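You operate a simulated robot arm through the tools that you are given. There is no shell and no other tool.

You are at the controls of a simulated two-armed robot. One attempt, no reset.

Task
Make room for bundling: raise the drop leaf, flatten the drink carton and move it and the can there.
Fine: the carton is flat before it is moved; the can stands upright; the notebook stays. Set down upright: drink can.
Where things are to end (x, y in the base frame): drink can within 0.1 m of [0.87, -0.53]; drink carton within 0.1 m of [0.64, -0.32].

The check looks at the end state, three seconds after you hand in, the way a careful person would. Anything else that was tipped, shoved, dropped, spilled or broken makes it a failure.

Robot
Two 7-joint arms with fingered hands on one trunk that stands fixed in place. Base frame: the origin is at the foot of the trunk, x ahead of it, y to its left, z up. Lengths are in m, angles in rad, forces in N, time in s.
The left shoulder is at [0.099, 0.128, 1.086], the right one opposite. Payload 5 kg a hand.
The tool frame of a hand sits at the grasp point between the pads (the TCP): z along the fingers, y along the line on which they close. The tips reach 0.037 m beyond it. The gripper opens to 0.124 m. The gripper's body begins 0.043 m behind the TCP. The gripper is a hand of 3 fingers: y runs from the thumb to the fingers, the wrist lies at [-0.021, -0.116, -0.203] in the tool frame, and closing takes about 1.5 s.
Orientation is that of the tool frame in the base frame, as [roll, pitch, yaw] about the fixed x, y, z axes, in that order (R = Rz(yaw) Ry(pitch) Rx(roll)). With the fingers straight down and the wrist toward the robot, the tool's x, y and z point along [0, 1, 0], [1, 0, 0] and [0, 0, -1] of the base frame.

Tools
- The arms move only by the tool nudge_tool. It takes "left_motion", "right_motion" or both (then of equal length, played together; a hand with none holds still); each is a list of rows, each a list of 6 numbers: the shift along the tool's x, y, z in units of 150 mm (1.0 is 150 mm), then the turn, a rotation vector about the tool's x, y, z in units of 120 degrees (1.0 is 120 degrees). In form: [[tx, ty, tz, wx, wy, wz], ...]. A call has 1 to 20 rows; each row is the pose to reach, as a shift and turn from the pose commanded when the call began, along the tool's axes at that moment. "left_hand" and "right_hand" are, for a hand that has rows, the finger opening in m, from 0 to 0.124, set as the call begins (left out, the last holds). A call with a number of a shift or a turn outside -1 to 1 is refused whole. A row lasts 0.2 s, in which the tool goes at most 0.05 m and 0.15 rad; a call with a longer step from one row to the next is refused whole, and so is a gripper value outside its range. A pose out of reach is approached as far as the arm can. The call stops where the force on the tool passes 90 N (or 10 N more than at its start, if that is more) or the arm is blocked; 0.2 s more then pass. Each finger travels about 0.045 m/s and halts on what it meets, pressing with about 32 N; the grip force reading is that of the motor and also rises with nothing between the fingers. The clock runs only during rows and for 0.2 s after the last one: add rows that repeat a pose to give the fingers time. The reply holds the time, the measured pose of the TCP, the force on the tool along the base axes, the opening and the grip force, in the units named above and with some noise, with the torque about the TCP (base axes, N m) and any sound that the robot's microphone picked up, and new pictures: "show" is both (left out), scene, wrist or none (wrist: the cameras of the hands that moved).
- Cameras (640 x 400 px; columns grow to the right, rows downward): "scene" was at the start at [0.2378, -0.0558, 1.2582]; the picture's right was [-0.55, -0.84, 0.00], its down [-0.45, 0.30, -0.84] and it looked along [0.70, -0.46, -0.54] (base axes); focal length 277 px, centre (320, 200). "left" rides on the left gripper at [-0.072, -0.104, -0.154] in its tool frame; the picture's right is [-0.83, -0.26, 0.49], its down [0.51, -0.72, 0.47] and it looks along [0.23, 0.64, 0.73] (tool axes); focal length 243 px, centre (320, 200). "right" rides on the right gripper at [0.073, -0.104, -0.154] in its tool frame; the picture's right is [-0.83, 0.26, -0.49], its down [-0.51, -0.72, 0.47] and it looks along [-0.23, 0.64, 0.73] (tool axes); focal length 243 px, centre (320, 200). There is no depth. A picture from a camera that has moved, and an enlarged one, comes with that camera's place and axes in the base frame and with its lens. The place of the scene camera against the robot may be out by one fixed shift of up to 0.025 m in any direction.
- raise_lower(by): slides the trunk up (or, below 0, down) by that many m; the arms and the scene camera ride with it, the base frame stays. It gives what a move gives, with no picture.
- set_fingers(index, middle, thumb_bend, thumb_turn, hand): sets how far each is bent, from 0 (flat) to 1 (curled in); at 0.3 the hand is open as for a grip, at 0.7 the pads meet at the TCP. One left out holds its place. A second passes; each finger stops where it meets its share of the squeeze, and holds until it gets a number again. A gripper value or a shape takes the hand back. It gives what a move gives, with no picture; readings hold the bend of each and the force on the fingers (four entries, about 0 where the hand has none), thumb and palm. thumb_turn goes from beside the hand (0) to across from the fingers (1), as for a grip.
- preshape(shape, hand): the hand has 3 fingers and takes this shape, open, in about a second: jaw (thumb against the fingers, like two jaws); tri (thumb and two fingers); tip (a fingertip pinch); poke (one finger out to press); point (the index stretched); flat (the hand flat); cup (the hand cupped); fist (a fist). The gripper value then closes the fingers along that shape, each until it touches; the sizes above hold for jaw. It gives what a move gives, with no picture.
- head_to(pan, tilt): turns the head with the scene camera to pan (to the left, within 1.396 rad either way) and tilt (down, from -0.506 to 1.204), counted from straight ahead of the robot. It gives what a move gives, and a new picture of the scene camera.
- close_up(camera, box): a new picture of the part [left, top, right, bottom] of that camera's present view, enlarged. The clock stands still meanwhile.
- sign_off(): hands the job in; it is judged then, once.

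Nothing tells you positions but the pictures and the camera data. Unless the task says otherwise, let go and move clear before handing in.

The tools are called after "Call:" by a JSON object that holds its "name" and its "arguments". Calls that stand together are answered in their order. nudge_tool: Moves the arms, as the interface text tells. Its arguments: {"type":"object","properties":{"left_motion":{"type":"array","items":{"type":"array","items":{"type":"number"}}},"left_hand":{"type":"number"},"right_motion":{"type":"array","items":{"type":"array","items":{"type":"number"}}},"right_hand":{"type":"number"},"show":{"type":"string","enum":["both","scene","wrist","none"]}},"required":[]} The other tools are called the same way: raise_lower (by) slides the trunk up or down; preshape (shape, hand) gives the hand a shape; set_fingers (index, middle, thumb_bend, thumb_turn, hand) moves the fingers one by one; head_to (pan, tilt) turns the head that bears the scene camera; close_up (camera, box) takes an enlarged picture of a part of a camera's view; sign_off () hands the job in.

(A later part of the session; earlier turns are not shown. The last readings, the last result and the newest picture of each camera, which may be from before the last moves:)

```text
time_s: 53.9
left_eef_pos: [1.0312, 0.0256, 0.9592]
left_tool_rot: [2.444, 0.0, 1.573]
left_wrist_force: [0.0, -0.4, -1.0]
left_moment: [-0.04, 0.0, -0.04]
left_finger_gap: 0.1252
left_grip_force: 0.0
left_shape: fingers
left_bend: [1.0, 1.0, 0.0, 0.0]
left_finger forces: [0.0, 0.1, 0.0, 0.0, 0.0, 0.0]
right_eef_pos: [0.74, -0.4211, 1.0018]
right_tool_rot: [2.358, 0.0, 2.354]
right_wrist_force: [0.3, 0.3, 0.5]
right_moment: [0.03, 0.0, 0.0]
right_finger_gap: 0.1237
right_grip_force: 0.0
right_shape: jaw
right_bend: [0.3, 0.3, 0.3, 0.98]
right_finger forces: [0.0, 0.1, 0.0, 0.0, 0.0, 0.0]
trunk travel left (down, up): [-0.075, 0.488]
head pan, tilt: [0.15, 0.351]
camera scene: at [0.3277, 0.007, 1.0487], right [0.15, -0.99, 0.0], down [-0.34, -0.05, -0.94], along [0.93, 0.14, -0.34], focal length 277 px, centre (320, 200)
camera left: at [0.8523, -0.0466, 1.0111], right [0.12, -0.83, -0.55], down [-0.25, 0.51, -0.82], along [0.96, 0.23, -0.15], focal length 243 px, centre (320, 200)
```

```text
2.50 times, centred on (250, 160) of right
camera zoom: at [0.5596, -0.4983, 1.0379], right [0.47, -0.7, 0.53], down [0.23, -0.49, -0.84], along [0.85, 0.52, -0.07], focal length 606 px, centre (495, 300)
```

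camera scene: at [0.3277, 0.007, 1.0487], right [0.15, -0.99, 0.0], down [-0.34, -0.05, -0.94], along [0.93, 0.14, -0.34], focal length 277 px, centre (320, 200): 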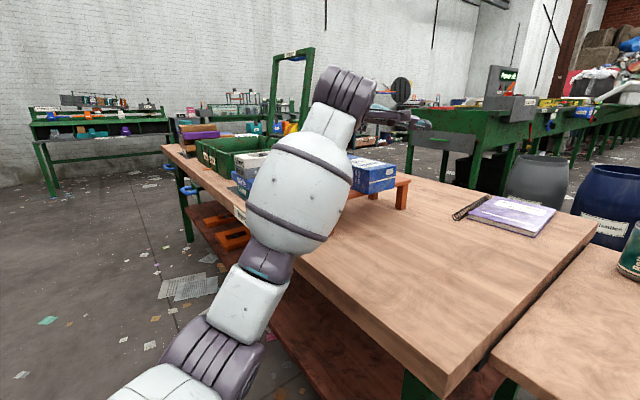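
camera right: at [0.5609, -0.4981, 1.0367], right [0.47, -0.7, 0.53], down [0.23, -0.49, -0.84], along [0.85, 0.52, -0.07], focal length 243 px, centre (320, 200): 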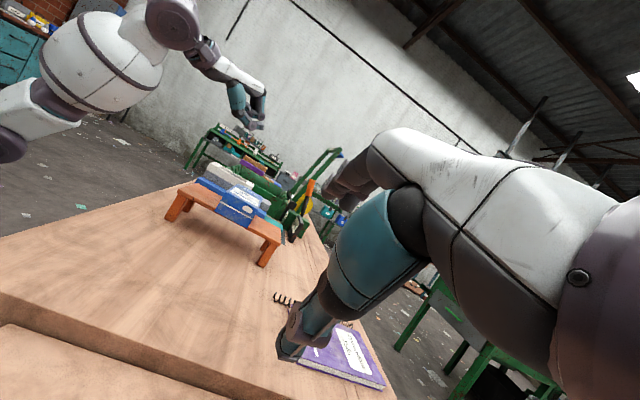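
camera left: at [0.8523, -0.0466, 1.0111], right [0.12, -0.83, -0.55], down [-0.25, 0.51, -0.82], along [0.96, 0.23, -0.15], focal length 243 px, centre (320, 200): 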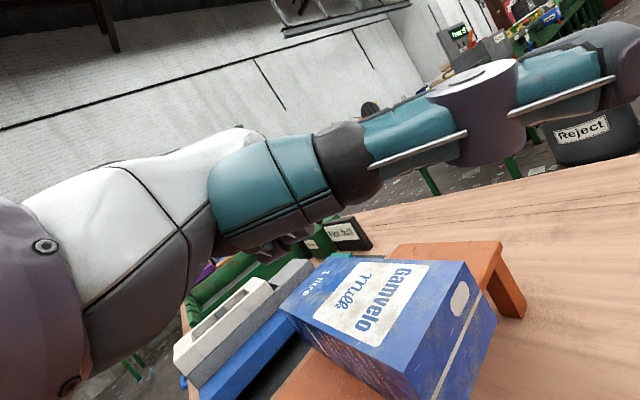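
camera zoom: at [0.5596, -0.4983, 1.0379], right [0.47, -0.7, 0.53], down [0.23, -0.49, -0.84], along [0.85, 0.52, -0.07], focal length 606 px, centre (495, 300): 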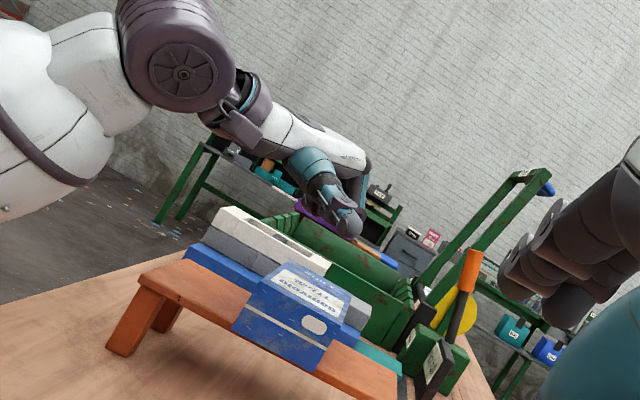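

The fist is above the middle of the carton. I'll lower straight down to near contact and then press in steps, reading the force.

Call:
{"name": "nudge_tool", "arguments": {"left_motion": [[0, -0.085, 0.1, 0, 0, 0], [0, -0.17, 0.2, 0, 0, 0], [0, -0.235, 0.281, 0, 0, 0], [0, -0.235, 0.281, 0, 0, 0]], "show": "none"}}

Call:
{"name": "close_up", "arguments": {"camera": "right", "box": [180, 80, 320, 240]}}

Call:
{"name": "close_up", "arguments": {"camera": "left", "box": [160, 130, 560, 400]}}

```text
time_s: 54.9
left_eef_pos: [1.0318, 0.0249, 0.9046]
left_tool_rot: [2.443, 0.0, 1.573]
left_wrist_force: [-0.4, -0.5, 0.1]
left_moment: [0.04, -0.01, 0.0]
left_finger_gap: 0.1252
left_grip_force: 0.0
left_shape: fingers
left_bend: [1.0, 1.0, 0.0, 0.0]
left_finger forces: [0.0, 0.0, 0.1, 0.0, 0.1, 0.0]
right_eef_pos: [0.7407, -0.4211, 1.0035]
right_tool_rot: [2.361, 0.0, 2.354]
right_wrist_force: [-0.9, 0.5, -0.1]
right_moment: [-0.01, -0.02, 0.0]
right_finger_gap: 0.1239
right_grip_force: 0.0
right_shape: jaw
right_bend: [0.3, 0.3, 0.3, 0.98]
right_finger forces: [0.0, 0.0, 0.0, 0.1, 0.0, 0.1]
trunk travel left (down, up): [-0.075, 0.488]
head pan, tilt: [0.15, 0.351]
```

```text
2.50 times, centred on (250, 160) of right
camera zoom: at [0.5598, -0.4983, 1.0377], right [0.47, -0.7, 0.53], down [0.23, -0.49, -0.84], along [0.85, 0.52, -0.07], focal length 606 px, centre (495, 300)
```

zoom: 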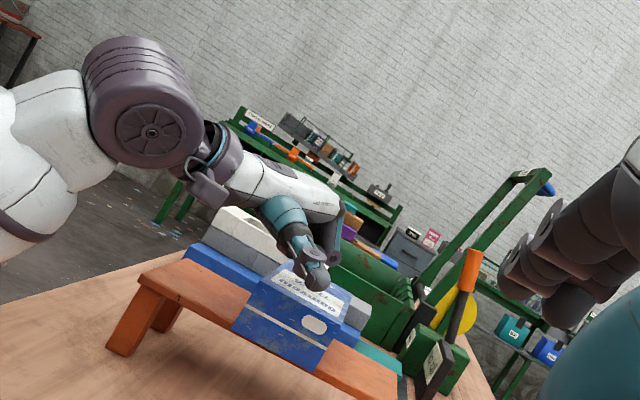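

```text
1.48 times, centred on (360, 265) of left
camera zoom: at [0.8527, -0.0471, 0.9565], right [0.12, -0.83, -0.55], down [-0.25, 0.51, -0.82], along [0.96, 0.23, -0.15], focal length 359 px, centre (261, 104)
```

zoom: 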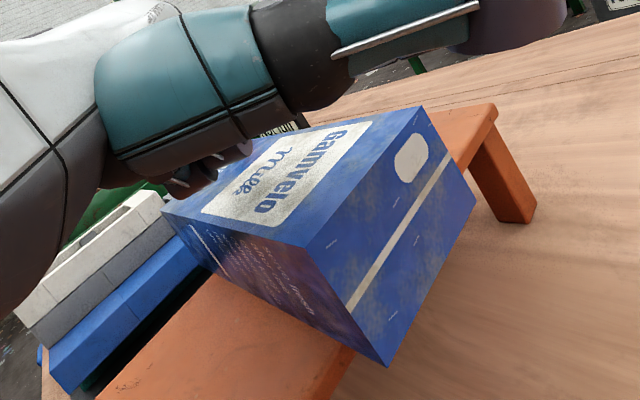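

The carton top is really at about z 0.894, and the fist is centred within a couple of centimetres. I'll shift 1 cm to the right for centring and press down in 1 cm steps.

Call:
{"name": "nudge_tool", "arguments": {"left_motion": [[-0.04, -0.026, 0.03, 0, 0, 0], [-0.067, -0.051, 0.061, 0, 0, 0], [-0.067, -0.051, 0.061, 0, 0, 0]], "show": "none"}}

Call:
{"name": "nudge_tool", "arguments": {"left_motion": [[0, -0.021, 0.026, 0, 0, 0], [0, -0.043, 0.051, 0, 0, 0], [0, -0.043, 0.051, 0, 0, 0]], "show": "none"}}

Call:
{"name": "close_up", "arguments": {"camera": "right", "box": [180, 80, 320, 240]}}

```text
time_s: 55.7
left_eef_pos: [1.0311, 0.0151, 0.8942]
left_tool_rot: [2.445, 0.001, 1.573]
left_wrist_force: [-0.3, -0.1, 1.0]
left_moment: [0.01, -0.03, -0.03]
left_finger_gap: 0.1252
left_grip_force: 0.1
left_shape: fingers
left_bend: [1.0, 1.0, 0.0, 0.0]
left_finger forces: [0.0, 0.0, 0.0, 0.0, 0.0, 0.0]
right_eef_pos: [0.7403, -0.4198, 1.002]
right_tool_rot: [2.359, 0.001, 2.354]
right_wrist_force: [-1.3, -0.2, 0.4]
right_moment: [-0.03, -0.02, 0.0]
right_finger_gap: 0.1238
right_grip_force: 0.2
right_shape: jaw
right_bend: [0.3, 0.3, 0.3, 0.98]
right_finger forces: [0.0, 0.1, 0.0, 0.0, 0.1, 0.0]
trunk travel left (down, up): [-0.075, 0.488]
head pan, tilt: [0.15, 0.351]
```

```text
time_s: 56.5
left_eef_pos: [1.0303, 0.0148, 0.8828]
left_tool_rot: [2.443, 0.001, 1.571]
left_wrist_force: [-0.4, -0.4, 1.1]
left_moment: [0.0, 0.03, -0.02]
left_finger_gap: 0.1251
left_grip_force: 0.4
left_shape: fingers
left_bend: [1.0, 1.0, 0.0, 0.0]
left_finger forces: [0.1, 1.5, 0.0, 0.1, 0.1, 0.1]
right_eef_pos: [0.7396, -0.4205, 1.0025]
right_tool_rot: [2.36, 0.0, 2.353]
right_wrist_force: [-0.5, -0.9, -0.1]
right_moment: [-0.01, 0.01, 0.01]
right_finger_gap: 0.1238
right_grip_force: 0.0
right_shape: jaw
right_bend: [0.3, 0.3, 0.3, 0.98]
right_finger forces: [0.0, 0.0, 0.1, 0.1, 0.0, 0.1]
trunk travel left (down, up): [-0.075, 0.488]
head pan, tilt: [0.15, 0.351]
```

```text
2.50 times, centred on (250, 160) of right
camera zoom: at [0.5599, -0.4983, 1.0376], right [0.47, -0.7, 0.53], down [0.23, -0.49, -0.84], along [0.85, 0.52, -0.07], focal length 606 px, centre (495, 300)
```

zoom: 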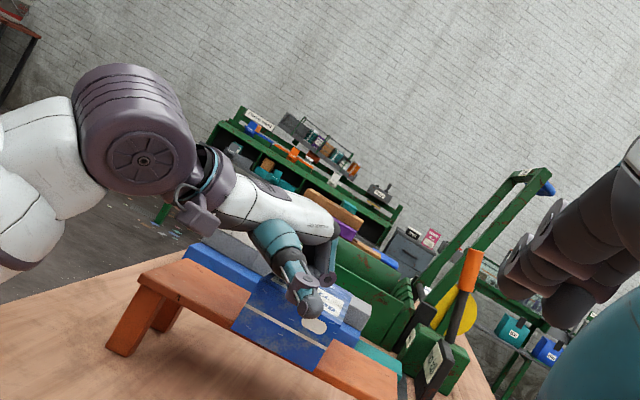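

Contact registered at TCP z 0.883. I'll press on down.

Call:
{"name": "nudge_tool", "arguments": {"left_motion": [[0, -0.021, 0.026, 0, 0, 0], [0, -0.043, 0.051, 0, 0, 0], [0, -0.064, 0.077, 0, 0, 0], [0, -0.064, 0.077, 0, 0, 0]], "show": "none"}}

Call:
{"name": "close_up", "arguments": {"camera": "right", "box": [180, 80, 320, 240]}}

Call:
{"name": "close_up", "arguments": {"camera": "left", "box": [160, 130, 560, 400]}}

```text
time_s: 57.5
left_eef_pos: [1.0302, 0.0173, 0.8697]
left_tool_rot: [2.444, 0.001, 1.574]
left_wrist_force: [0.1, -0.2, 0.4]
left_moment: [0.01, 0.01, 0.01]
left_finger_gap: 0.1254
left_grip_force: 0.1
left_shape: fingers
left_bend: [1.0, 1.0, 0.0, 0.0]
left_finger forces: [0.0, 0.1, 0.0, 0.1, 0.0, 0.0]
right_eef_pos: [0.7398, -0.4196, 1.0054]
right_tool_rot: [2.359, 0.002, 2.356]
right_wrist_force: [0.4, -0.4, 0.1]
right_moment: [0.02, 0.02, 0.01]
right_finger_gap: 0.1237
right_grip_force: 0.1
right_shape: jaw
right_bend: [0.3, 0.3, 0.3, 0.98]
right_finger forces: [0.1, 0.1, 0.0, 0.1, 0.0, 0.0]
trunk travel left (down, up): [-0.075, 0.488]
head pan, tilt: [0.15, 0.351]
```

```text
2.50 times, centred on (250, 160) of right
camera zoom: at [0.5585, -0.4974, 1.0389], right [0.47, -0.7, 0.53], down [0.23, -0.49, -0.84], along [0.85, 0.52, -0.07], focal length 606 px, centre (495, 300)
```

zoom: 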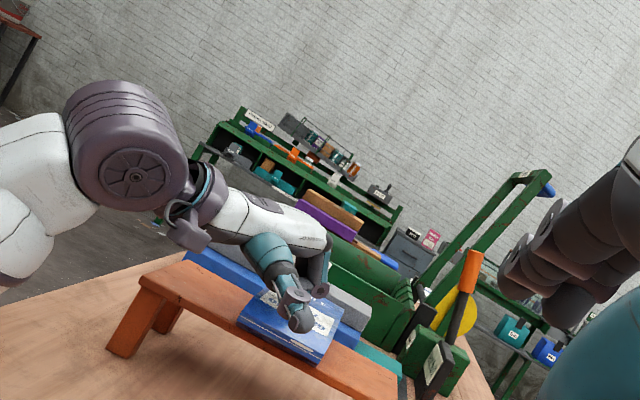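

```text
1.48 times, centred on (360, 265) of left
camera zoom: at [0.8521, -0.0553, 0.9204], right [0.12, -0.83, -0.54], down [-0.25, 0.51, -0.83], along [0.96, 0.23, -0.15], focal length 359 px, centre (261, 104)
```

zoom: 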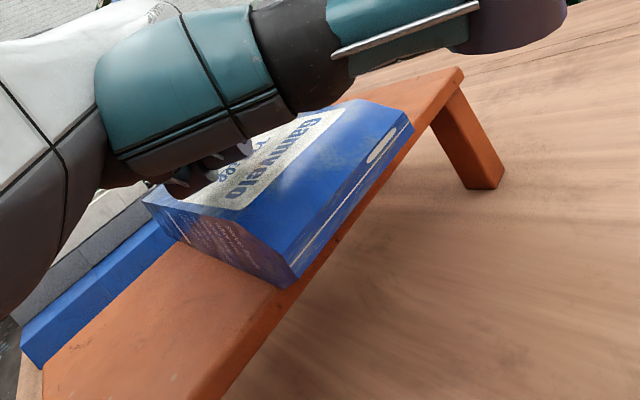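

The carton gave way and now looks much flatter, with the fist barely touching it. I'll zoom in to see how flat it is and whether it stayed in place.

Call:
{"name": "close_up", "arguments": {"camera": "right", "box": [210, 150, 290, 230]}}

Call:
{"name": "close_up", "arguments": {"camera": "scene", "box": [290, 120, 450, 250]}}

```text
5.00 times, centred on (250, 190) of right
camera zoom: at [0.5585, -0.4974, 1.0389], right [0.47, -0.7, 0.53], down [0.23, -0.49, -0.84], along [0.85, 0.52, -0.07], focal length 1213 px, centre (670, 250)
```

zoom: 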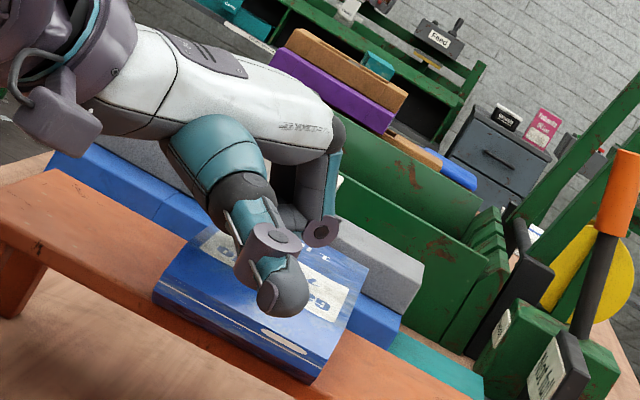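

```text
3.08 times, centred on (370, 185) of scene
camera zoom: at [0.3266, 0.0079, 1.0491], right [0.15, -0.99, 0.0], down [-0.34, -0.05, -0.94], along [0.93, 0.14, -0.34], focal length 854 px, centre (166, 246)
```

zoom: 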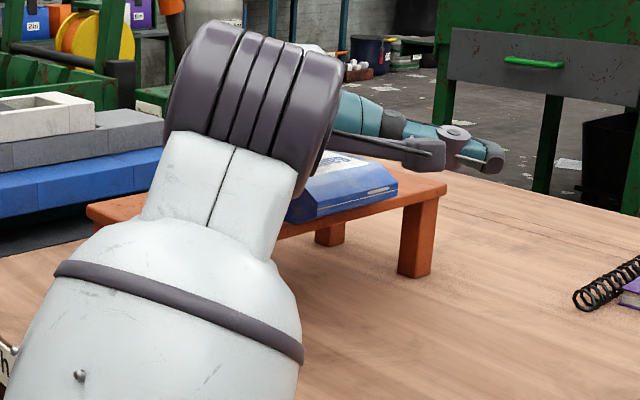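

It's only about half flattened (roughly 3 cm high). I'll keep pressing straight down.

Call:
{"name": "nudge_tool", "arguments": {"left_motion": [[0, -0.021, 0.026, 0, 0, 0], [0, -0.043, 0.051, 0, 0, 0], [0, -0.064, 0.077, 0, 0, 0], [0, -0.064, 0.077, 0, 0, 0]], "show": "none"}}

Call:
{"name": "close_up", "arguments": {"camera": "right", "box": [210, 150, 290, 230]}}

Call:
{"name": "close_up", "arguments": {"camera": "left", "box": [160, 130, 560, 400]}}

```text
time_s: 58.5
left_eef_pos: [1.026, 0.021, 0.8664]
left_tool_rot: [2.429, 0.005, 1.575]
left_wrist_force: [-0.7, 0.4, 0.0]
left_moment: [0.01, -0.02, -0.03]
left_finger_gap: 0.1252
left_grip_force: 0.1
left_shape: fingers
left_bend: [1.0, 1.0, 0.0, 0.0]
left_finger forces: [0.0, 0.0, 0.0, 0.0, 0.0, 0.0]
right_eef_pos: [0.7325, -0.4166, 1.0107]
right_tool_rot: [2.358, 0.009, 2.355]
right_wrist_force: [-0.3, 0.0, -0.6]
right_moment: [0.04, 0.01, 0.03]
right_finger_gap: 0.1238
right_grip_force: 0.0
right_shape: jaw
right_bend: [0.3, 0.3, 0.3, 0.98]
right_finger forces: [0.0, 0.0, 0.0, 0.1, 0.0, 0.0]
trunk travel left (down, up): [-0.075, 0.488]
head pan, tilt: [0.15, 0.351]
```

```text
5.00 times, centred on (250, 190) of right
camera zoom: at [0.5522, -0.4941, 1.0444], right [0.47, -0.7, 0.54], down [0.24, -0.49, -0.84], along [0.85, 0.52, -0.06], focal length 1213 px, centre (670, 250)
```

zoom: 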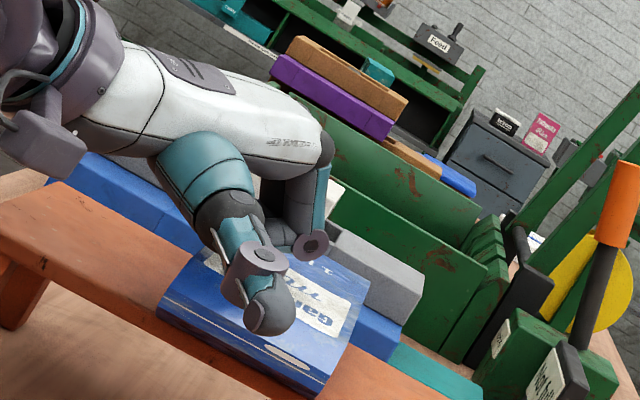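

```text
1.48 times, centred on (360, 265) of left
camera zoom: at [0.8463, -0.0515, 0.9154], right [0.13, -0.83, -0.54], down [-0.24, 0.5, -0.83], along [0.96, 0.23, -0.14], focal length 359 px, centre (261, 104)
```

zoom: 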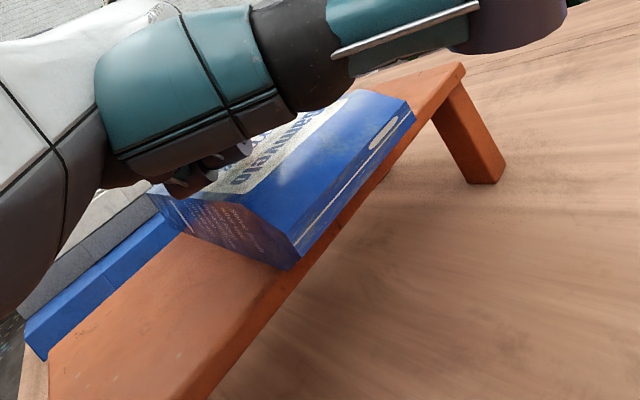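

The left wrist force is zero, but the hand didn't reach its commanded height and the right arm shifted too. So the left forearm must be resting on something, probably the bench's near corner. I'll back off upward immediately and check the bench.

Call:
{"name": "nudge_tool", "arguments": {"left_motion": [[0, 0.07, -0.083, 0, 0, 0], [0, 0.171, -0.205, 0, 0, 0], [0, 0.278, -0.333, 0, 0, 0], [0, 0.385, -0.46, 0, 0, 0], [0, 0.385, -0.46, 0, 0, 0]], "show": "both"}}

Call:
{"name": "close_up", "arguments": {"camera": "right", "box": [160, 120, 320, 260]}}

Call:
{"name": "close_up", "arguments": {"camera": "left", "box": [240, 150, 640, 400]}}

```text
time_s: 59.7
left_eef_pos: [1.0334, 0.0147, 0.942]
left_tool_rot: [2.447, 0.0, 1.571]
left_wrist_force: [0.8, 0.2, 0.3]
left_moment: [0.0, 0.01, 0.02]
left_finger_gap: 0.1254
left_grip_force: 0.1
left_shape: fingers
left_bend: [1.0, 1.0, 0.0, 0.0]
left_finger forces: [0.0, 0.1, 0.0, 0.0, 0.0, 0.1]
right_eef_pos: [0.7402, -0.4195, 1.0028]
right_tool_rot: [2.36, 0.0, 2.355]
right_wrist_force: [-0.4, 0.4, -0.3]
right_moment: [0.08, 0.01, -0.03]
right_finger_gap: 0.1238
right_grip_force: 0.1
right_shape: jaw
right_bend: [0.3, 0.3, 0.3, 0.98]
right_finger forces: [0.0, 0.0, 0.1, 0.0, 0.1, 0.0]
trunk travel left (down, up): [-0.075, 0.488]
head pan, tilt: [0.15, 0.351]
camera scene: at [0.3281, 0.007, 1.0485], right [0.15, -0.99, 0.0], down [-0.34, -0.05, -0.94], along [0.93, 0.14, -0.34], focal length 277 px, centre (320, 200)
camera left: at [0.8531, -0.0573, 0.9942], right [0.12, -0.83, -0.55], down [-0.25, 0.51, -0.82], along [0.96, 0.23, -0.15], focal length 243 px, centre (320, 200)
```

scene: 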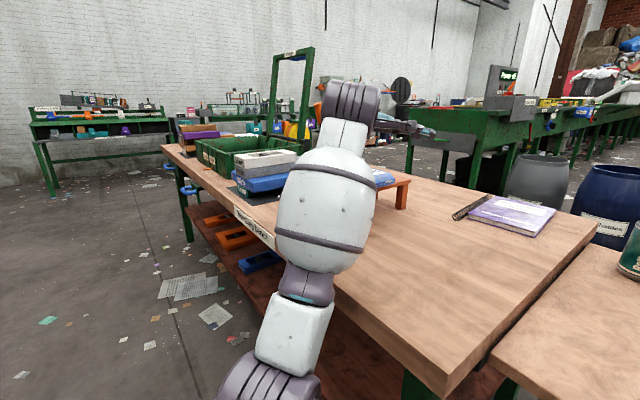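
left: 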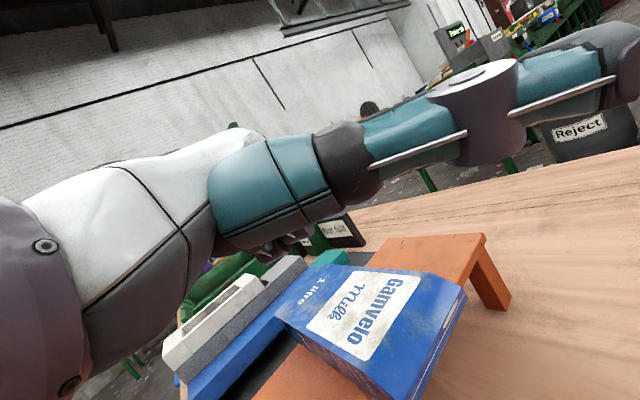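

```text
2.86 times, centred on (240, 190) of right
camera zoom: at [0.56, -0.4983, 1.0375], right [0.47, -0.7, 0.53], down [0.23, -0.49, -0.84], along [0.85, 0.52, -0.07], focal length 693 px, centre (549, 229)
```

zoom: 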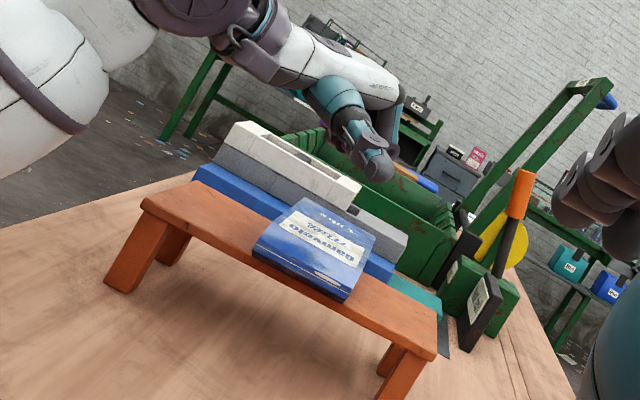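

```text
1.60 times, centred on (440, 275) of left
camera zoom: at [0.8531, -0.0573, 0.9942], right [0.12, -0.83, -0.55], down [-0.25, 0.51, -0.82], along [0.96, 0.23, -0.15], focal length 388 px, centre (128, 80)
```

zoom: 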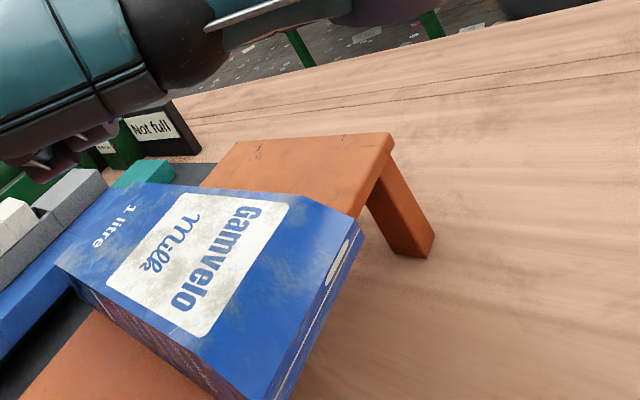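

The bench and carton look undisturbed. Let me zoom in on the carton to judge its thickness.

Call:
{"name": "close_up", "arguments": {"camera": "right", "box": [210, 175, 290, 235]}}

Call:
{"name": "close_up", "arguments": {"camera": "scene", "box": [340, 150, 440, 230]}}

```text
6.67 times, centred on (250, 205) of right
camera zoom: at [0.56, -0.4983, 1.0375], right [0.47, -0.7, 0.53], down [0.23, -0.49, -0.84], along [0.85, 0.52, -0.07], focal length 1618 px, centre (787, 167)
```

zoom: 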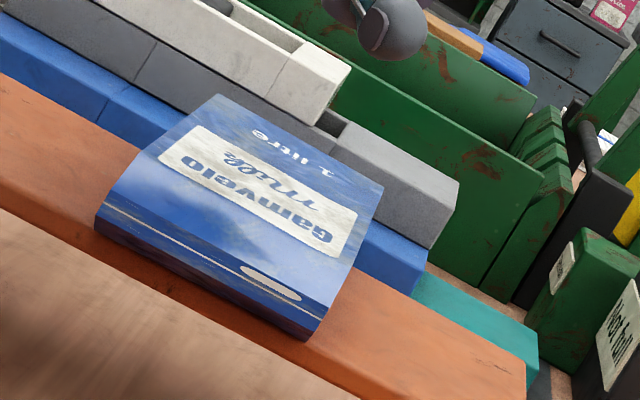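

```text
5.00 times, centred on (390, 190) of scene
camera zoom: at [0.3281, 0.007, 1.0485], right [0.15, -0.99, 0.0], down [-0.34, -0.05, -0.94], along [0.93, 0.14, -0.34], focal length 1387 px, centre (-30, 250)
```

zoom: 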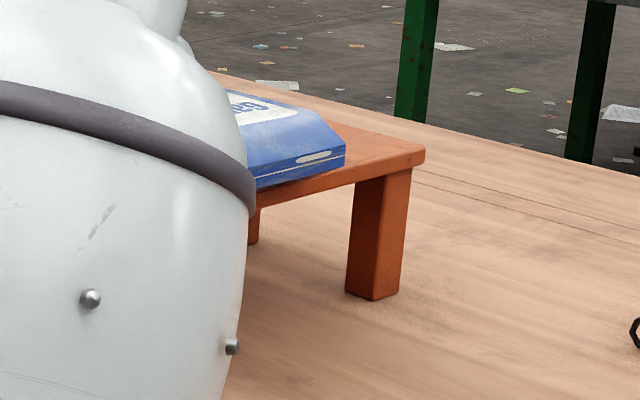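

The carton is thinner now, about 1 cm at its ends, but it still looks domed in the middle, so I want one more firm press with a better arm posture. I'll raise the trunk 0.15 m so the left forearm comes from above instead of rubbing the bench corner.

Call:
{"name": "raise_lower", "arguments": {"by": 0.15}}

Call:
{"name": "head_to", "arguments": {"pan": 0.1, "tilt": 0.5}}

Call:
{"name": "close_up", "arguments": {"camera": "left", "box": [240, 150, 640, 400]}}

Call:
{"name": "close_up", "arguments": {"camera": "right", "box": [120, 80, 360, 320]}}

```text
time_s: 61.4
left_eef_pos: [1.0325, 0.0147, 1.0909]
left_tool_rot: [2.447, 0.0, 1.572]
left_wrist_force: [0.2, 0.0, -0.4]
left_moment: [0.02, -0.01, -0.01]
left_finger_gap: 0.1253
left_grip_force: 0.1
left_shape: fingers
left_bend: [1.0, 1.0, 0.0, 0.0]
left_finger forces: [0.1, 0.0, 0.0, 0.0, 0.0, 0.0]
right_eef_pos: [0.7412, -0.4215, 1.1507]
right_tool_rot: [2.361, -0.002, 2.355]
right_wrist_force: [0.8, -0.6, 0.0]
right_moment: [0.03, 0.04, 0.01]
right_finger_gap: 0.1238
right_grip_force: 0.2
right_shape: jaw
right_bend: [0.3, 0.3, 0.3, 0.98]
right_finger forces: [0.0, 0.0, 0.1, 0.1, 0.1, 0.1]
trunk travel left (down, up): [-0.225, 0.338]
head pan, tilt: [0.15, 0.351]
```

```text
time_s: 62.1
left_eef_pos: [1.0319, 0.0154, 1.094]
left_tool_rot: [2.445, 0.0, 1.573]
left_wrist_force: [0.3, -0.3, 0.0]
left_moment: [0.02, -0.02, -0.01]
left_finger_gap: 0.1253
left_grip_force: 0.0
left_shape: fingers
left_bend: [1.0, 1.0, 0.0, 0.0]
left_finger forces: [0.0, 0.0, 0.1, 0.0, 0.0, 0.0]
right_eef_pos: [0.7394, -0.4217, 1.1522]
right_tool_rot: [2.361, 0.0, 2.355]
right_wrist_force: [1.2, -0.7, -0.6]
right_moment: [0.01, -0.01, -0.02]
right_finger_gap: 0.1238
right_grip_force: 0.1
right_shape: jaw
right_bend: [0.3, 0.3, 0.3, 0.98]
right_finger forces: [0.0, 0.1, 0.0, 0.0, 0.0, 0.0]
trunk travel left (down, up): [-0.225, 0.338]
head pan, tilt: [0.099, 0.499]
camera scene: at [0.2691, 0.0021, 1.2107], right [0.1, -0.99, 0.0], down [-0.48, -0.05, -0.88], along [0.87, 0.09, -0.48], focal length 277 px, centre (320, 200)
```

scene: 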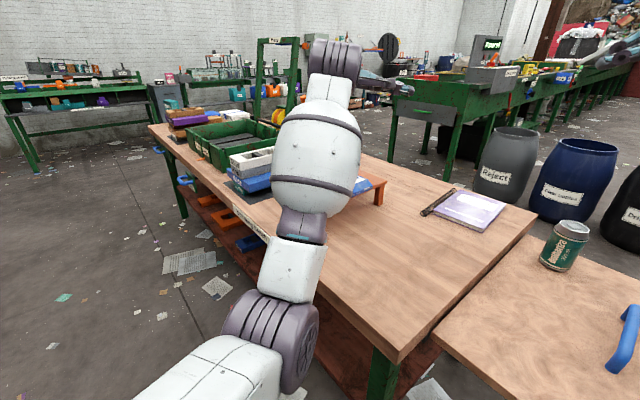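

```text
1.60 times, centred on (440, 275) of left
camera zoom: at [0.8532, -0.0568, 1.1442], right [0.12, -0.83, -0.55], down [-0.25, 0.51, -0.82], along [0.96, 0.23, -0.15], focal length 388 px, centre (128, 80)
```

zoom: 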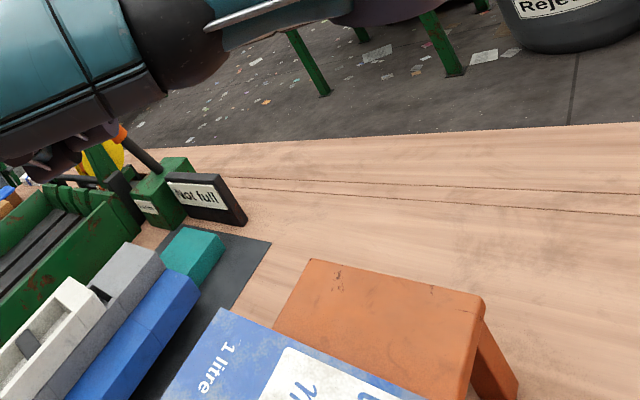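

```text
1.67 times, centred on (240, 200) of right
camera zoom: at [0.56, -0.4983, 1.1873], right [0.47, -0.7, 0.53], down [0.23, -0.49, -0.84], along [0.85, 0.52, -0.07], focal length 404 px, centre (453, 200)
```

zoom: 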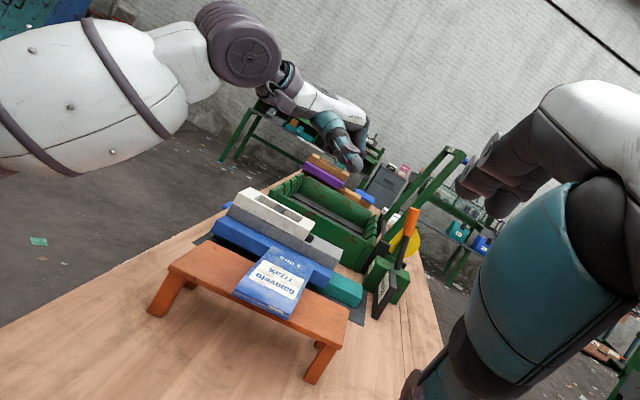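

From this angle I can inspect the carton better; let me zoom in on it.

Call:
{"name": "close_up", "arguments": {"camera": "right", "box": [170, 215, 270, 290]}}

```text
5.33 times, centred on (220, 252) of right
camera zoom: at [0.56, -0.4983, 1.1873], right [0.47, -0.7, 0.53], down [0.23, -0.49, -0.84], along [0.85, 0.52, -0.07], focal length 1294 px, centre (853, -80)
```

zoom: 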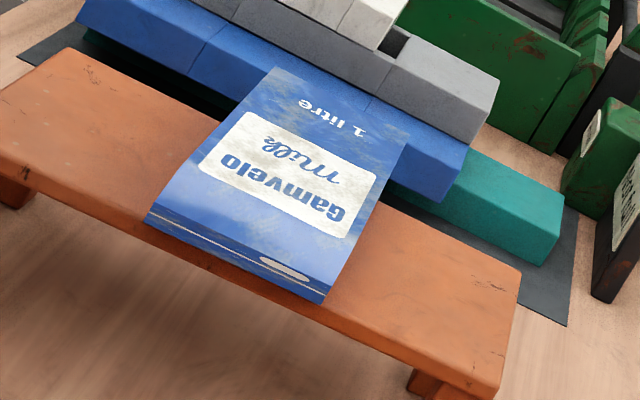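

The carton hasn't shifted noticeably, but I can't be sure it's fully flat. I'll raise the trunk a further 0.05 m for a straighter left arm and press again, using the right arm's pose to detect any arm contact.

Call:
{"name": "raise_lower", "arguments": {"by": 0.05}}

Call:
{"name": "nudge_tool", "arguments": {"left_motion": [[0, -0.1, 0.12, 0, 0, 0], [0, -0.21, 0.255, 0, 0, 0], [0, -0.32, 0.385, 0, 0, 0], [0, -0.43, 0.515, 0, 0, 0], [0, -0.54, 0.645, 0, 0, 0], [0, -0.64, 0.767, 0, 0, 0], [0, -0.64, 0.767, 0, 0, 0]], "show": "none"}}

Call:
{"name": "nudge_tool", "arguments": {"left_motion": [[0, -0.1, 0.12, 0, 0, 0], [0, -0.21, 0.255, 0, 0, 0], [0, -0.32, 0.385, 0, 0, 0], [0, -0.41, 0.49, 0, 0, 0], [0, -0.41, 0.49, 0, 0, 0]], "show": "both"}}

```text
time_s: 63.0
left_eef_pos: [1.033, 0.0134, 1.1414]
left_tool_rot: [2.447, -0.001, 1.573]
left_wrist_force: [0.2, -0.5, -0.4]
left_moment: [0.04, 0.01, -0.03]
left_finger_gap: 0.1252
left_grip_force: 0.1
left_shape: fingers
left_bend: [1.0, 1.0, 0.0, 0.0]
left_finger forces: [0.0, 0.0, 0.0, 0.0, 0.0, 0.0]
right_eef_pos: [0.7407, -0.4215, 1.2009]
right_tool_rot: [2.362, -0.001, 2.354]
right_wrist_force: [-0.5, -0.5, -0.2]
right_moment: [0.01, -0.02, -0.01]
right_finger_gap: 0.1238
right_grip_force: 0.0
right_shape: jaw
right_bend: [0.3, 0.3, 0.3, 0.98]
right_finger forces: [0.0, 0.1, 0.0, 0.1, 0.0, 0.0]
trunk travel left (down, up): [-0.275, 0.288]
head pan, tilt: [0.099, 0.499]
```

```text
time_s: 64.7
left_eef_pos: [1.0309, 0.0158, 0.9932]
left_tool_rot: [2.445, -0.001, 1.574]
left_wrist_force: [-0.1, 0.0, -0.2]
left_moment: [-0.01, -0.02, 0.0]
left_finger_gap: 0.125
left_grip_force: 0.0
left_shape: fingers
left_bend: [1.0, 1.0, 0.0, 0.0]
left_finger forces: [0.0, 0.0, 0.0, 0.1, 0.0, 0.0]
right_eef_pos: [0.7397, -0.4217, 1.2018]
right_tool_rot: [2.36, 0.0, 2.355]
right_wrist_force: [-0.1, -0.5, 0.2]
right_moment: [0.02, 0.05, -0.02]
right_finger_gap: 0.1239
right_grip_force: 0.1
right_shape: jaw
right_bend: [0.3, 0.3, 0.3, 0.98]
right_finger forces: [0.0, 0.1, 0.0, 0.1, 0.0, 0.1]
trunk travel left (down, up): [-0.275, 0.288]
head pan, tilt: [0.099, 0.499]
```

```text
time_s: 65.8
left_eef_pos: [1.0307, 0.0154, 0.8979]
left_tool_rot: [2.443, -0.001, 1.575]
left_wrist_force: [0.4, -0.4, 0.4]
left_moment: [0.0, 0.02, 0.0]
left_finger_gap: 0.1256
left_grip_force: 0.0
left_shape: fingers
left_bend: [1.0, 1.0, 0.0, 0.0]
left_finger forces: [0.1, 0.1, 0.0, 0.0, 0.0, 0.1]
right_eef_pos: [0.7407, -0.4214, 1.2019]
right_tool_rot: [2.36, 0.0, 2.354]
right_wrist_force: [0.1, -0.5, 0.6]
right_moment: [0.01, 0.01, 0.01]
right_finger_gap: 0.1241
right_grip_force: 0.1
right_shape: jaw
right_bend: [0.3, 0.3, 0.3, 0.98]
right_finger forces: [0.0, 0.0, 0.1, 0.0, 0.0, 0.0]
trunk travel left (down, up): [-0.275, 0.288]
head pan, tilt: [0.099, 0.499]
camera scene: at [0.2534, 0.0021, 1.2646], right [0.1, -0.99, 0.0], down [-0.48, -0.05, -0.88], along [0.87, 0.09, -0.48], focal length 277 px, centre (320, 200)
camera left: at [0.8529, -0.0565, 0.9487], right [0.12, -0.83, -0.55], down [-0.25, 0.51, -0.82], along [0.96, 0.23, -0.15], focal length 243 px, centre (320, 200)
```

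scene: 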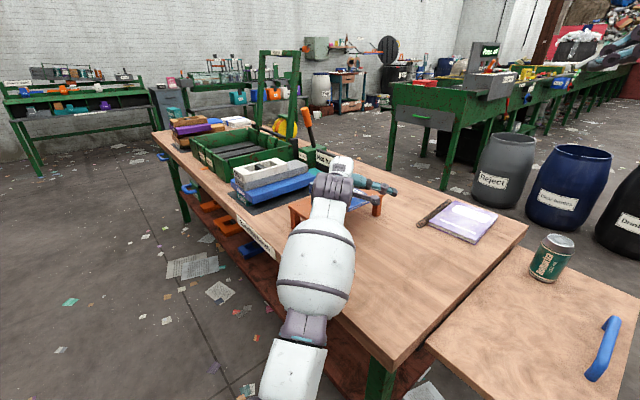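
left: 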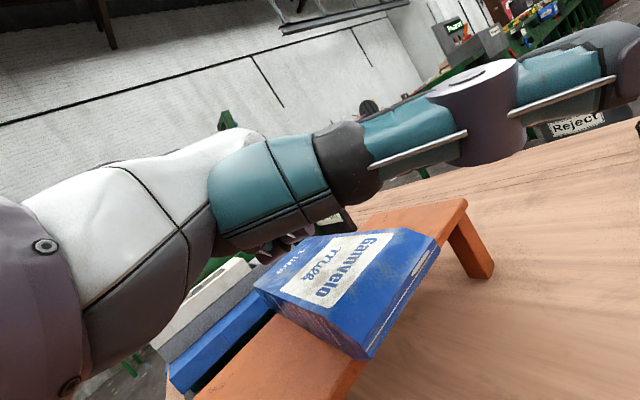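

Posture is clear now. I'll continue down in steps with the fist above the carton.

Call:
{"name": "nudge_tool", "arguments": {"left_motion": [[0, -0.043, 0.051, 0, 0, 0], [0, -0.086, 0.102, 0, 0, 0], [0, -0.107, 0.128, 0, 0, 0], [0, -0.107, 0.128, 0, 0, 0]], "show": "none"}}

Call:
{"name": "close_up", "arguments": {"camera": "left", "box": [200, 180, 480, 400]}}

Call:
{"name": "close_up", "arguments": {"camera": "scene", "box": [260, 130, 420, 260]}}

```text
time_s: 66.8
left_eef_pos: [1.0318, 0.0153, 0.8716]
left_tool_rot: [2.444, 0.0, 1.57]
left_wrist_force: [0.2, 0.5, -0.1]
left_moment: [0.0, 0.01, 0.0]
left_finger_gap: 0.1253
left_grip_force: 0.1
left_shape: fingers
left_bend: [1.0, 1.0, 0.0, 0.0]
left_finger forces: [0.0, 0.0, 0.1, 0.0, 0.0, 0.0]
right_eef_pos: [0.7404, -0.4201, 1.2023]
right_tool_rot: [2.36, -0.001, 2.354]
right_wrist_force: [0.2, 0.6, 0.9]
right_moment: [-0.04, 0.01, 0.02]
right_finger_gap: 0.1237
right_grip_force: 0.1
right_shape: jaw
right_bend: [0.3, 0.3, 0.3, 0.98]
right_finger forces: [0.1, 0.0, 0.0, 0.0, 0.0, 0.2]
trunk travel left (down, up): [-0.275, 0.288]
head pan, tilt: [0.099, 0.499]
```

```text
1.82 times, centred on (340, 290) of left
camera zoom: at [0.853, -0.0566, 0.9236], right [0.12, -0.83, -0.55], down [-0.25, 0.51, -0.82], along [0.96, 0.23, -0.15], focal length 441 px, centre (284, 36)
```

zoom: 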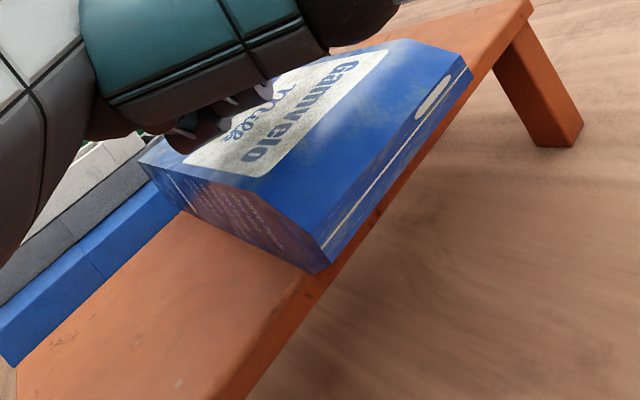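

```text
3.08 times, centred on (340, 195) of scene
camera zoom: at [0.2536, 0.0021, 1.2646], right [0.1, -0.99, 0.0], down [-0.48, -0.05, -0.88], along [0.87, 0.09, -0.48], focal length 854 px, centre (258, 215)
```

zoom: 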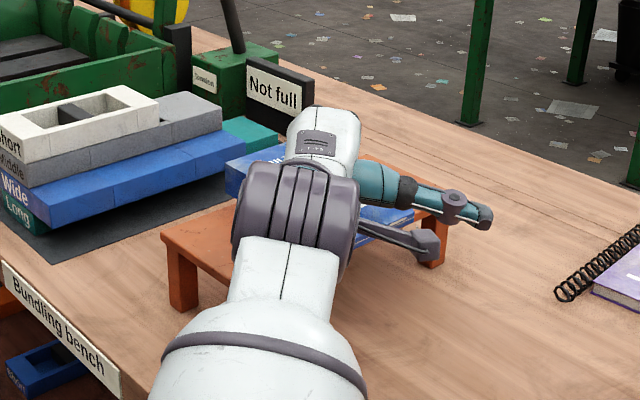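

No contact yet at TCP z 0.872, and the carton's ends are only about 1 cm thick. I'll keep going down to find and flatten whatever is left in the middle.

Call:
{"name": "nudge_tool", "arguments": {"left_motion": [[0, -0.026, 0.031, 0, 0, 0], [0, -0.051, 0.061, 0, 0, 0], [0, -0.051, 0.061, 0, 0, 0]], "show": "none"}}

Call:
{"name": "nudge_tool", "arguments": {"left_motion": [[0, -0.021, 0.026, 0, 0, 0], [0, -0.043, 0.051, 0, 0, 0], [0, -0.043, 0.051, 0, 0, 0]], "show": "none"}}

Call:
{"name": "close_up", "arguments": {"camera": "left", "box": [200, 180, 480, 400]}}

```text
time_s: 67.7
left_eef_pos: [1.0322, 0.0152, 0.8603]
left_tool_rot: [2.445, 0.0, 1.573]
left_wrist_force: [0.7, 0.7, 2.5]
left_moment: [0.05, 0.07, -0.01]
left_finger_gap: 0.1252
left_grip_force: 1.6
left_shape: fingers
left_bend: [1.0, 1.0, 0.0, 0.0]
left_finger forces: [0.0, 3.1, 0.0, 0.0, 0.0, 0.0]
right_eef_pos: [0.7412, -0.42, 1.2037]
right_tool_rot: [2.359, 0.0, 2.354]
right_wrist_force: [0.2, 0.4, -0.1]
right_moment: [0.02, -0.02, -0.01]
right_finger_gap: 0.1237
right_grip_force: 0.1
right_shape: jaw
right_bend: [0.3, 0.3, 0.3, 0.98]
right_finger forces: [0.0, 0.0, 0.0, 0.0, 0.0, 0.0]
trunk travel left (down, up): [-0.275, 0.288]
head pan, tilt: [0.099, 0.499]
```

```text
time_s: 68.5
left_eef_pos: [1.0334, 0.0159, 0.8436]
left_tool_rot: [2.452, 0.001, 1.571]
left_wrist_force: [0.7, 0.2, -0.2]
left_moment: [-0.03, 0.07, 0.02]
left_finger_gap: 0.1251
left_grip_force: 0.0
left_shape: fingers
left_bend: [1.0, 1.0, 0.0, 0.0]
left_finger forces: [0.1, 0.0, 0.0, 0.0, 0.1, 0.1]
right_eef_pos: [0.7431, -0.4206, 1.2005]
right_tool_rot: [2.362, -0.002, 2.353]
right_wrist_force: [1.5, 0.5, -1.4]
right_moment: [0.05, -0.01, 0.02]
right_finger_gap: 0.1237
right_grip_force: 0.1
right_shape: jaw
right_bend: [0.3, 0.3, 0.3, 0.98]
right_finger forces: [0.0, 0.0, 0.1, 0.1, 0.1, 0.0]
trunk travel left (down, up): [-0.275, 0.288]
head pan, tilt: [0.099, 0.499]
```

```text
1.82 times, centred on (340, 290) of left
camera zoom: at [0.8549, -0.057, 0.8968], right [0.11, -0.83, -0.55], down [-0.26, 0.51, -0.82], along [0.96, 0.23, -0.16], focal length 441 px, centre (284, 36)
```

zoom: 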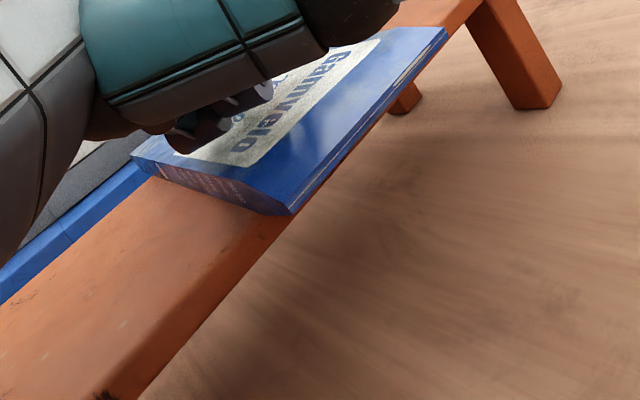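

It has collapsed further and is now thin. I'll press a little more until the bench itself resists, to make sure it's fully flat.

Call:
{"name": "nudge_tool", "arguments": {"left_motion": [[0, -0.017, 0.02, 0, 0, 0], [0, -0.034, 0.041, 0, 0, 0], [0, -0.034, 0.041, 0, 0, 0]], "show": "none"}}

Call:
{"name": "close_up", "arguments": {"camera": "left", "box": [200, 180, 480, 400]}}

Call:
{"name": "close_up", "arguments": {"camera": "right", "box": [150, 200, 290, 320]}}

```text
time_s: 69.2
left_eef_pos: [1.0311, 0.0143, 0.8424]
left_tool_rot: [2.446, 0.0, 1.572]
left_wrist_force: [-0.6, -0.7, 0.9]
left_moment: [0.0, -0.04, 0.01]
left_finger_gap: 0.1253
left_grip_force: 0.1
left_shape: fingers
left_bend: [1.0, 1.0, 0.0, 0.0]
left_finger forces: [0.1, 0.0, 0.0, 0.1, 0.0, 0.0]
right_eef_pos: [0.7403, -0.4208, 1.2025]
right_tool_rot: [2.359, 0.0, 2.355]
right_wrist_force: [-0.3, -0.1, -0.7]
right_moment: [0.0, 0.01, -0.02]
right_finger_gap: 0.1238
right_grip_force: 0.0
right_shape: jaw
right_bend: [0.3, 0.3, 0.3, 0.98]
right_finger forces: [0.0, 0.0, 0.0, 0.1, 0.0, 0.0]
trunk travel left (down, up): [-0.275, 0.288]
head pan, tilt: [0.099, 0.499]
```

```text
1.82 times, centred on (340, 290) of left
camera zoom: at [0.8532, -0.0571, 0.8937], right [0.12, -0.83, -0.55], down [-0.25, 0.51, -0.82], along [0.96, 0.23, -0.15], focal length 441 px, centre (284, 36)
```

zoom: 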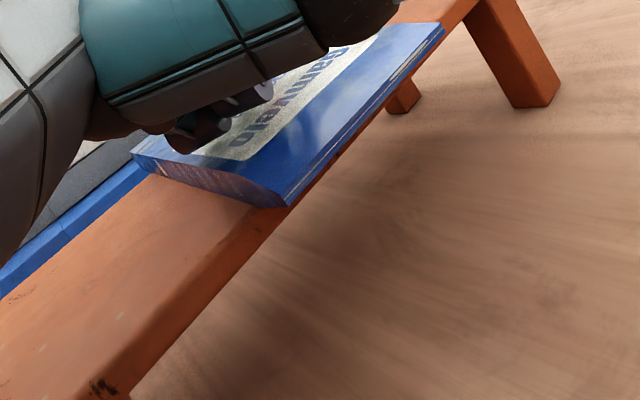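

```text
3.33 times, centred on (220, 260) of right
camera zoom: at [0.5596, -0.4983, 1.2376], right [0.47, -0.7, 0.53], down [0.23, -0.49, -0.84], along [0.85, 0.52, -0.07], focal length 809 px, centre (653, 0)
```

zoom: 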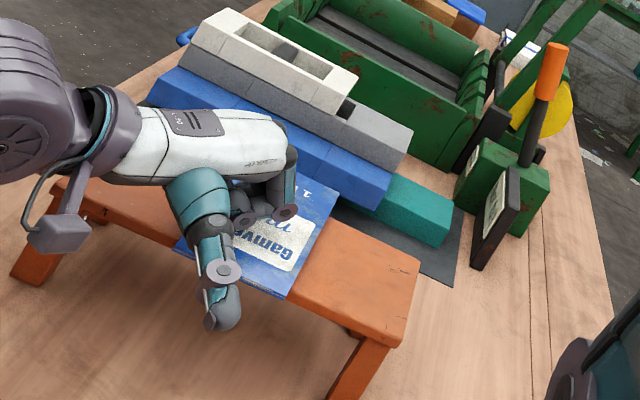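

Still no firm resistance at TCP z 0.842. I'll go on downward in small steps.

Call:
{"name": "nudge_tool", "arguments": {"left_motion": [[0, -0.017, 0.02, 0, 0, 0], [0, -0.034, 0.041, 0, 0, 0], [0, -0.034, 0.041, 0, 0, 0]], "show": "none"}}

Call:
{"name": "nudge_tool", "arguments": {"left_motion": [[0, -0.013, 0.015, 0, 0, 0], [0, -0.026, 0.031, 0, 0, 0], [0, -0.026, 0.031, 0, 0, 0]], "show": "none"}}

Call:
{"name": "close_up", "arguments": {"camera": "left", "box": [200, 180, 480, 400]}}

```text
time_s: 70.0
left_eef_pos: [1.0311, 0.0146, 0.8374]
left_tool_rot: [2.44, -0.001, 1.575]
left_wrist_force: [4.4, 1.1, 13.6]
left_moment: [0.2, 0.34, -0.09]
left_finger_gap: 0.1249
left_grip_force: 7.5
left_shape: fingers
left_bend: [1.0, 1.0, 0.0, 0.0]
left_finger forces: [0.0, 13.9, 0.0, 0.0, 0.0, 0.1]
right_eef_pos: [0.7391, -0.4204, 1.203]
right_tool_rot: [2.36, 0.0, 2.355]
right_wrist_force: [0.4, -0.9, -0.1]
right_moment: [0.01, -0.03, -0.03]
right_finger_gap: 0.1238
right_grip_force: 0.0
right_shape: jaw
right_bend: [0.3, 0.3, 0.3, 0.98]
right_finger forces: [0.0, 0.0, 0.0, 0.1, 0.0, 0.1]
trunk travel left (down, up): [-0.275, 0.288]
head pan, tilt: [0.099, 0.499]
```

```text
time_s: 70.8
left_eef_pos: [1.0297, 0.015, 0.837]
left_tool_rot: [2.435, -0.001, 1.573]
left_wrist_force: [10.6, -0.1, 37.3]
left_moment: [0.44, 0.89, -0.11]
left_finger_gap: 0.1251
left_grip_force: 18.7
left_shape: fingers
left_bend: [1.0, 1.0, 0.0, 0.0]
left_finger forces: [5.2, 32.3, 0.1, 0.0, 0.1, 0.0]
right_eef_pos: [0.7365, -0.4199, 1.2048]
right_tool_rot: [2.357, 0.002, 2.353]
right_wrist_force: [0.4, -0.5, 0.6]
right_moment: [0.0, -0.02, 0.01]
right_finger_gap: 0.1239
right_grip_force: 0.0
right_shape: jaw
right_bend: [0.3, 0.3, 0.3, 0.98]
right_finger forces: [0.0, 0.0, 0.0, 0.0, 0.0, 0.0]
trunk travel left (down, up): [-0.275, 0.288]
head pan, tilt: [0.099, 0.499]
```

```text
1.82 times, centred on (340, 290) of left
camera zoom: at [0.8513, -0.0571, 0.8853], right [0.12, -0.83, -0.54], down [-0.24, 0.51, -0.83], along [0.96, 0.23, -0.14], focal length 441 px, centre (284, 36)
```

zoom: 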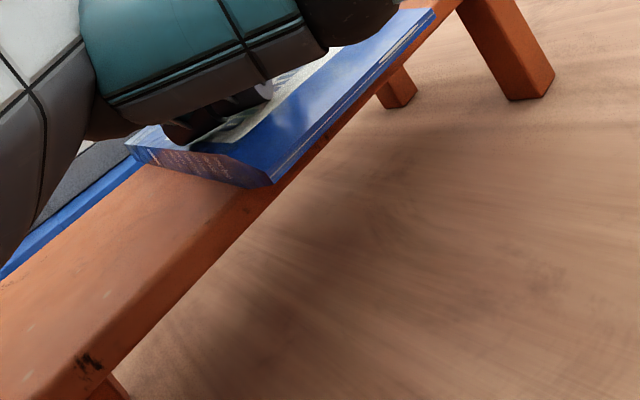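

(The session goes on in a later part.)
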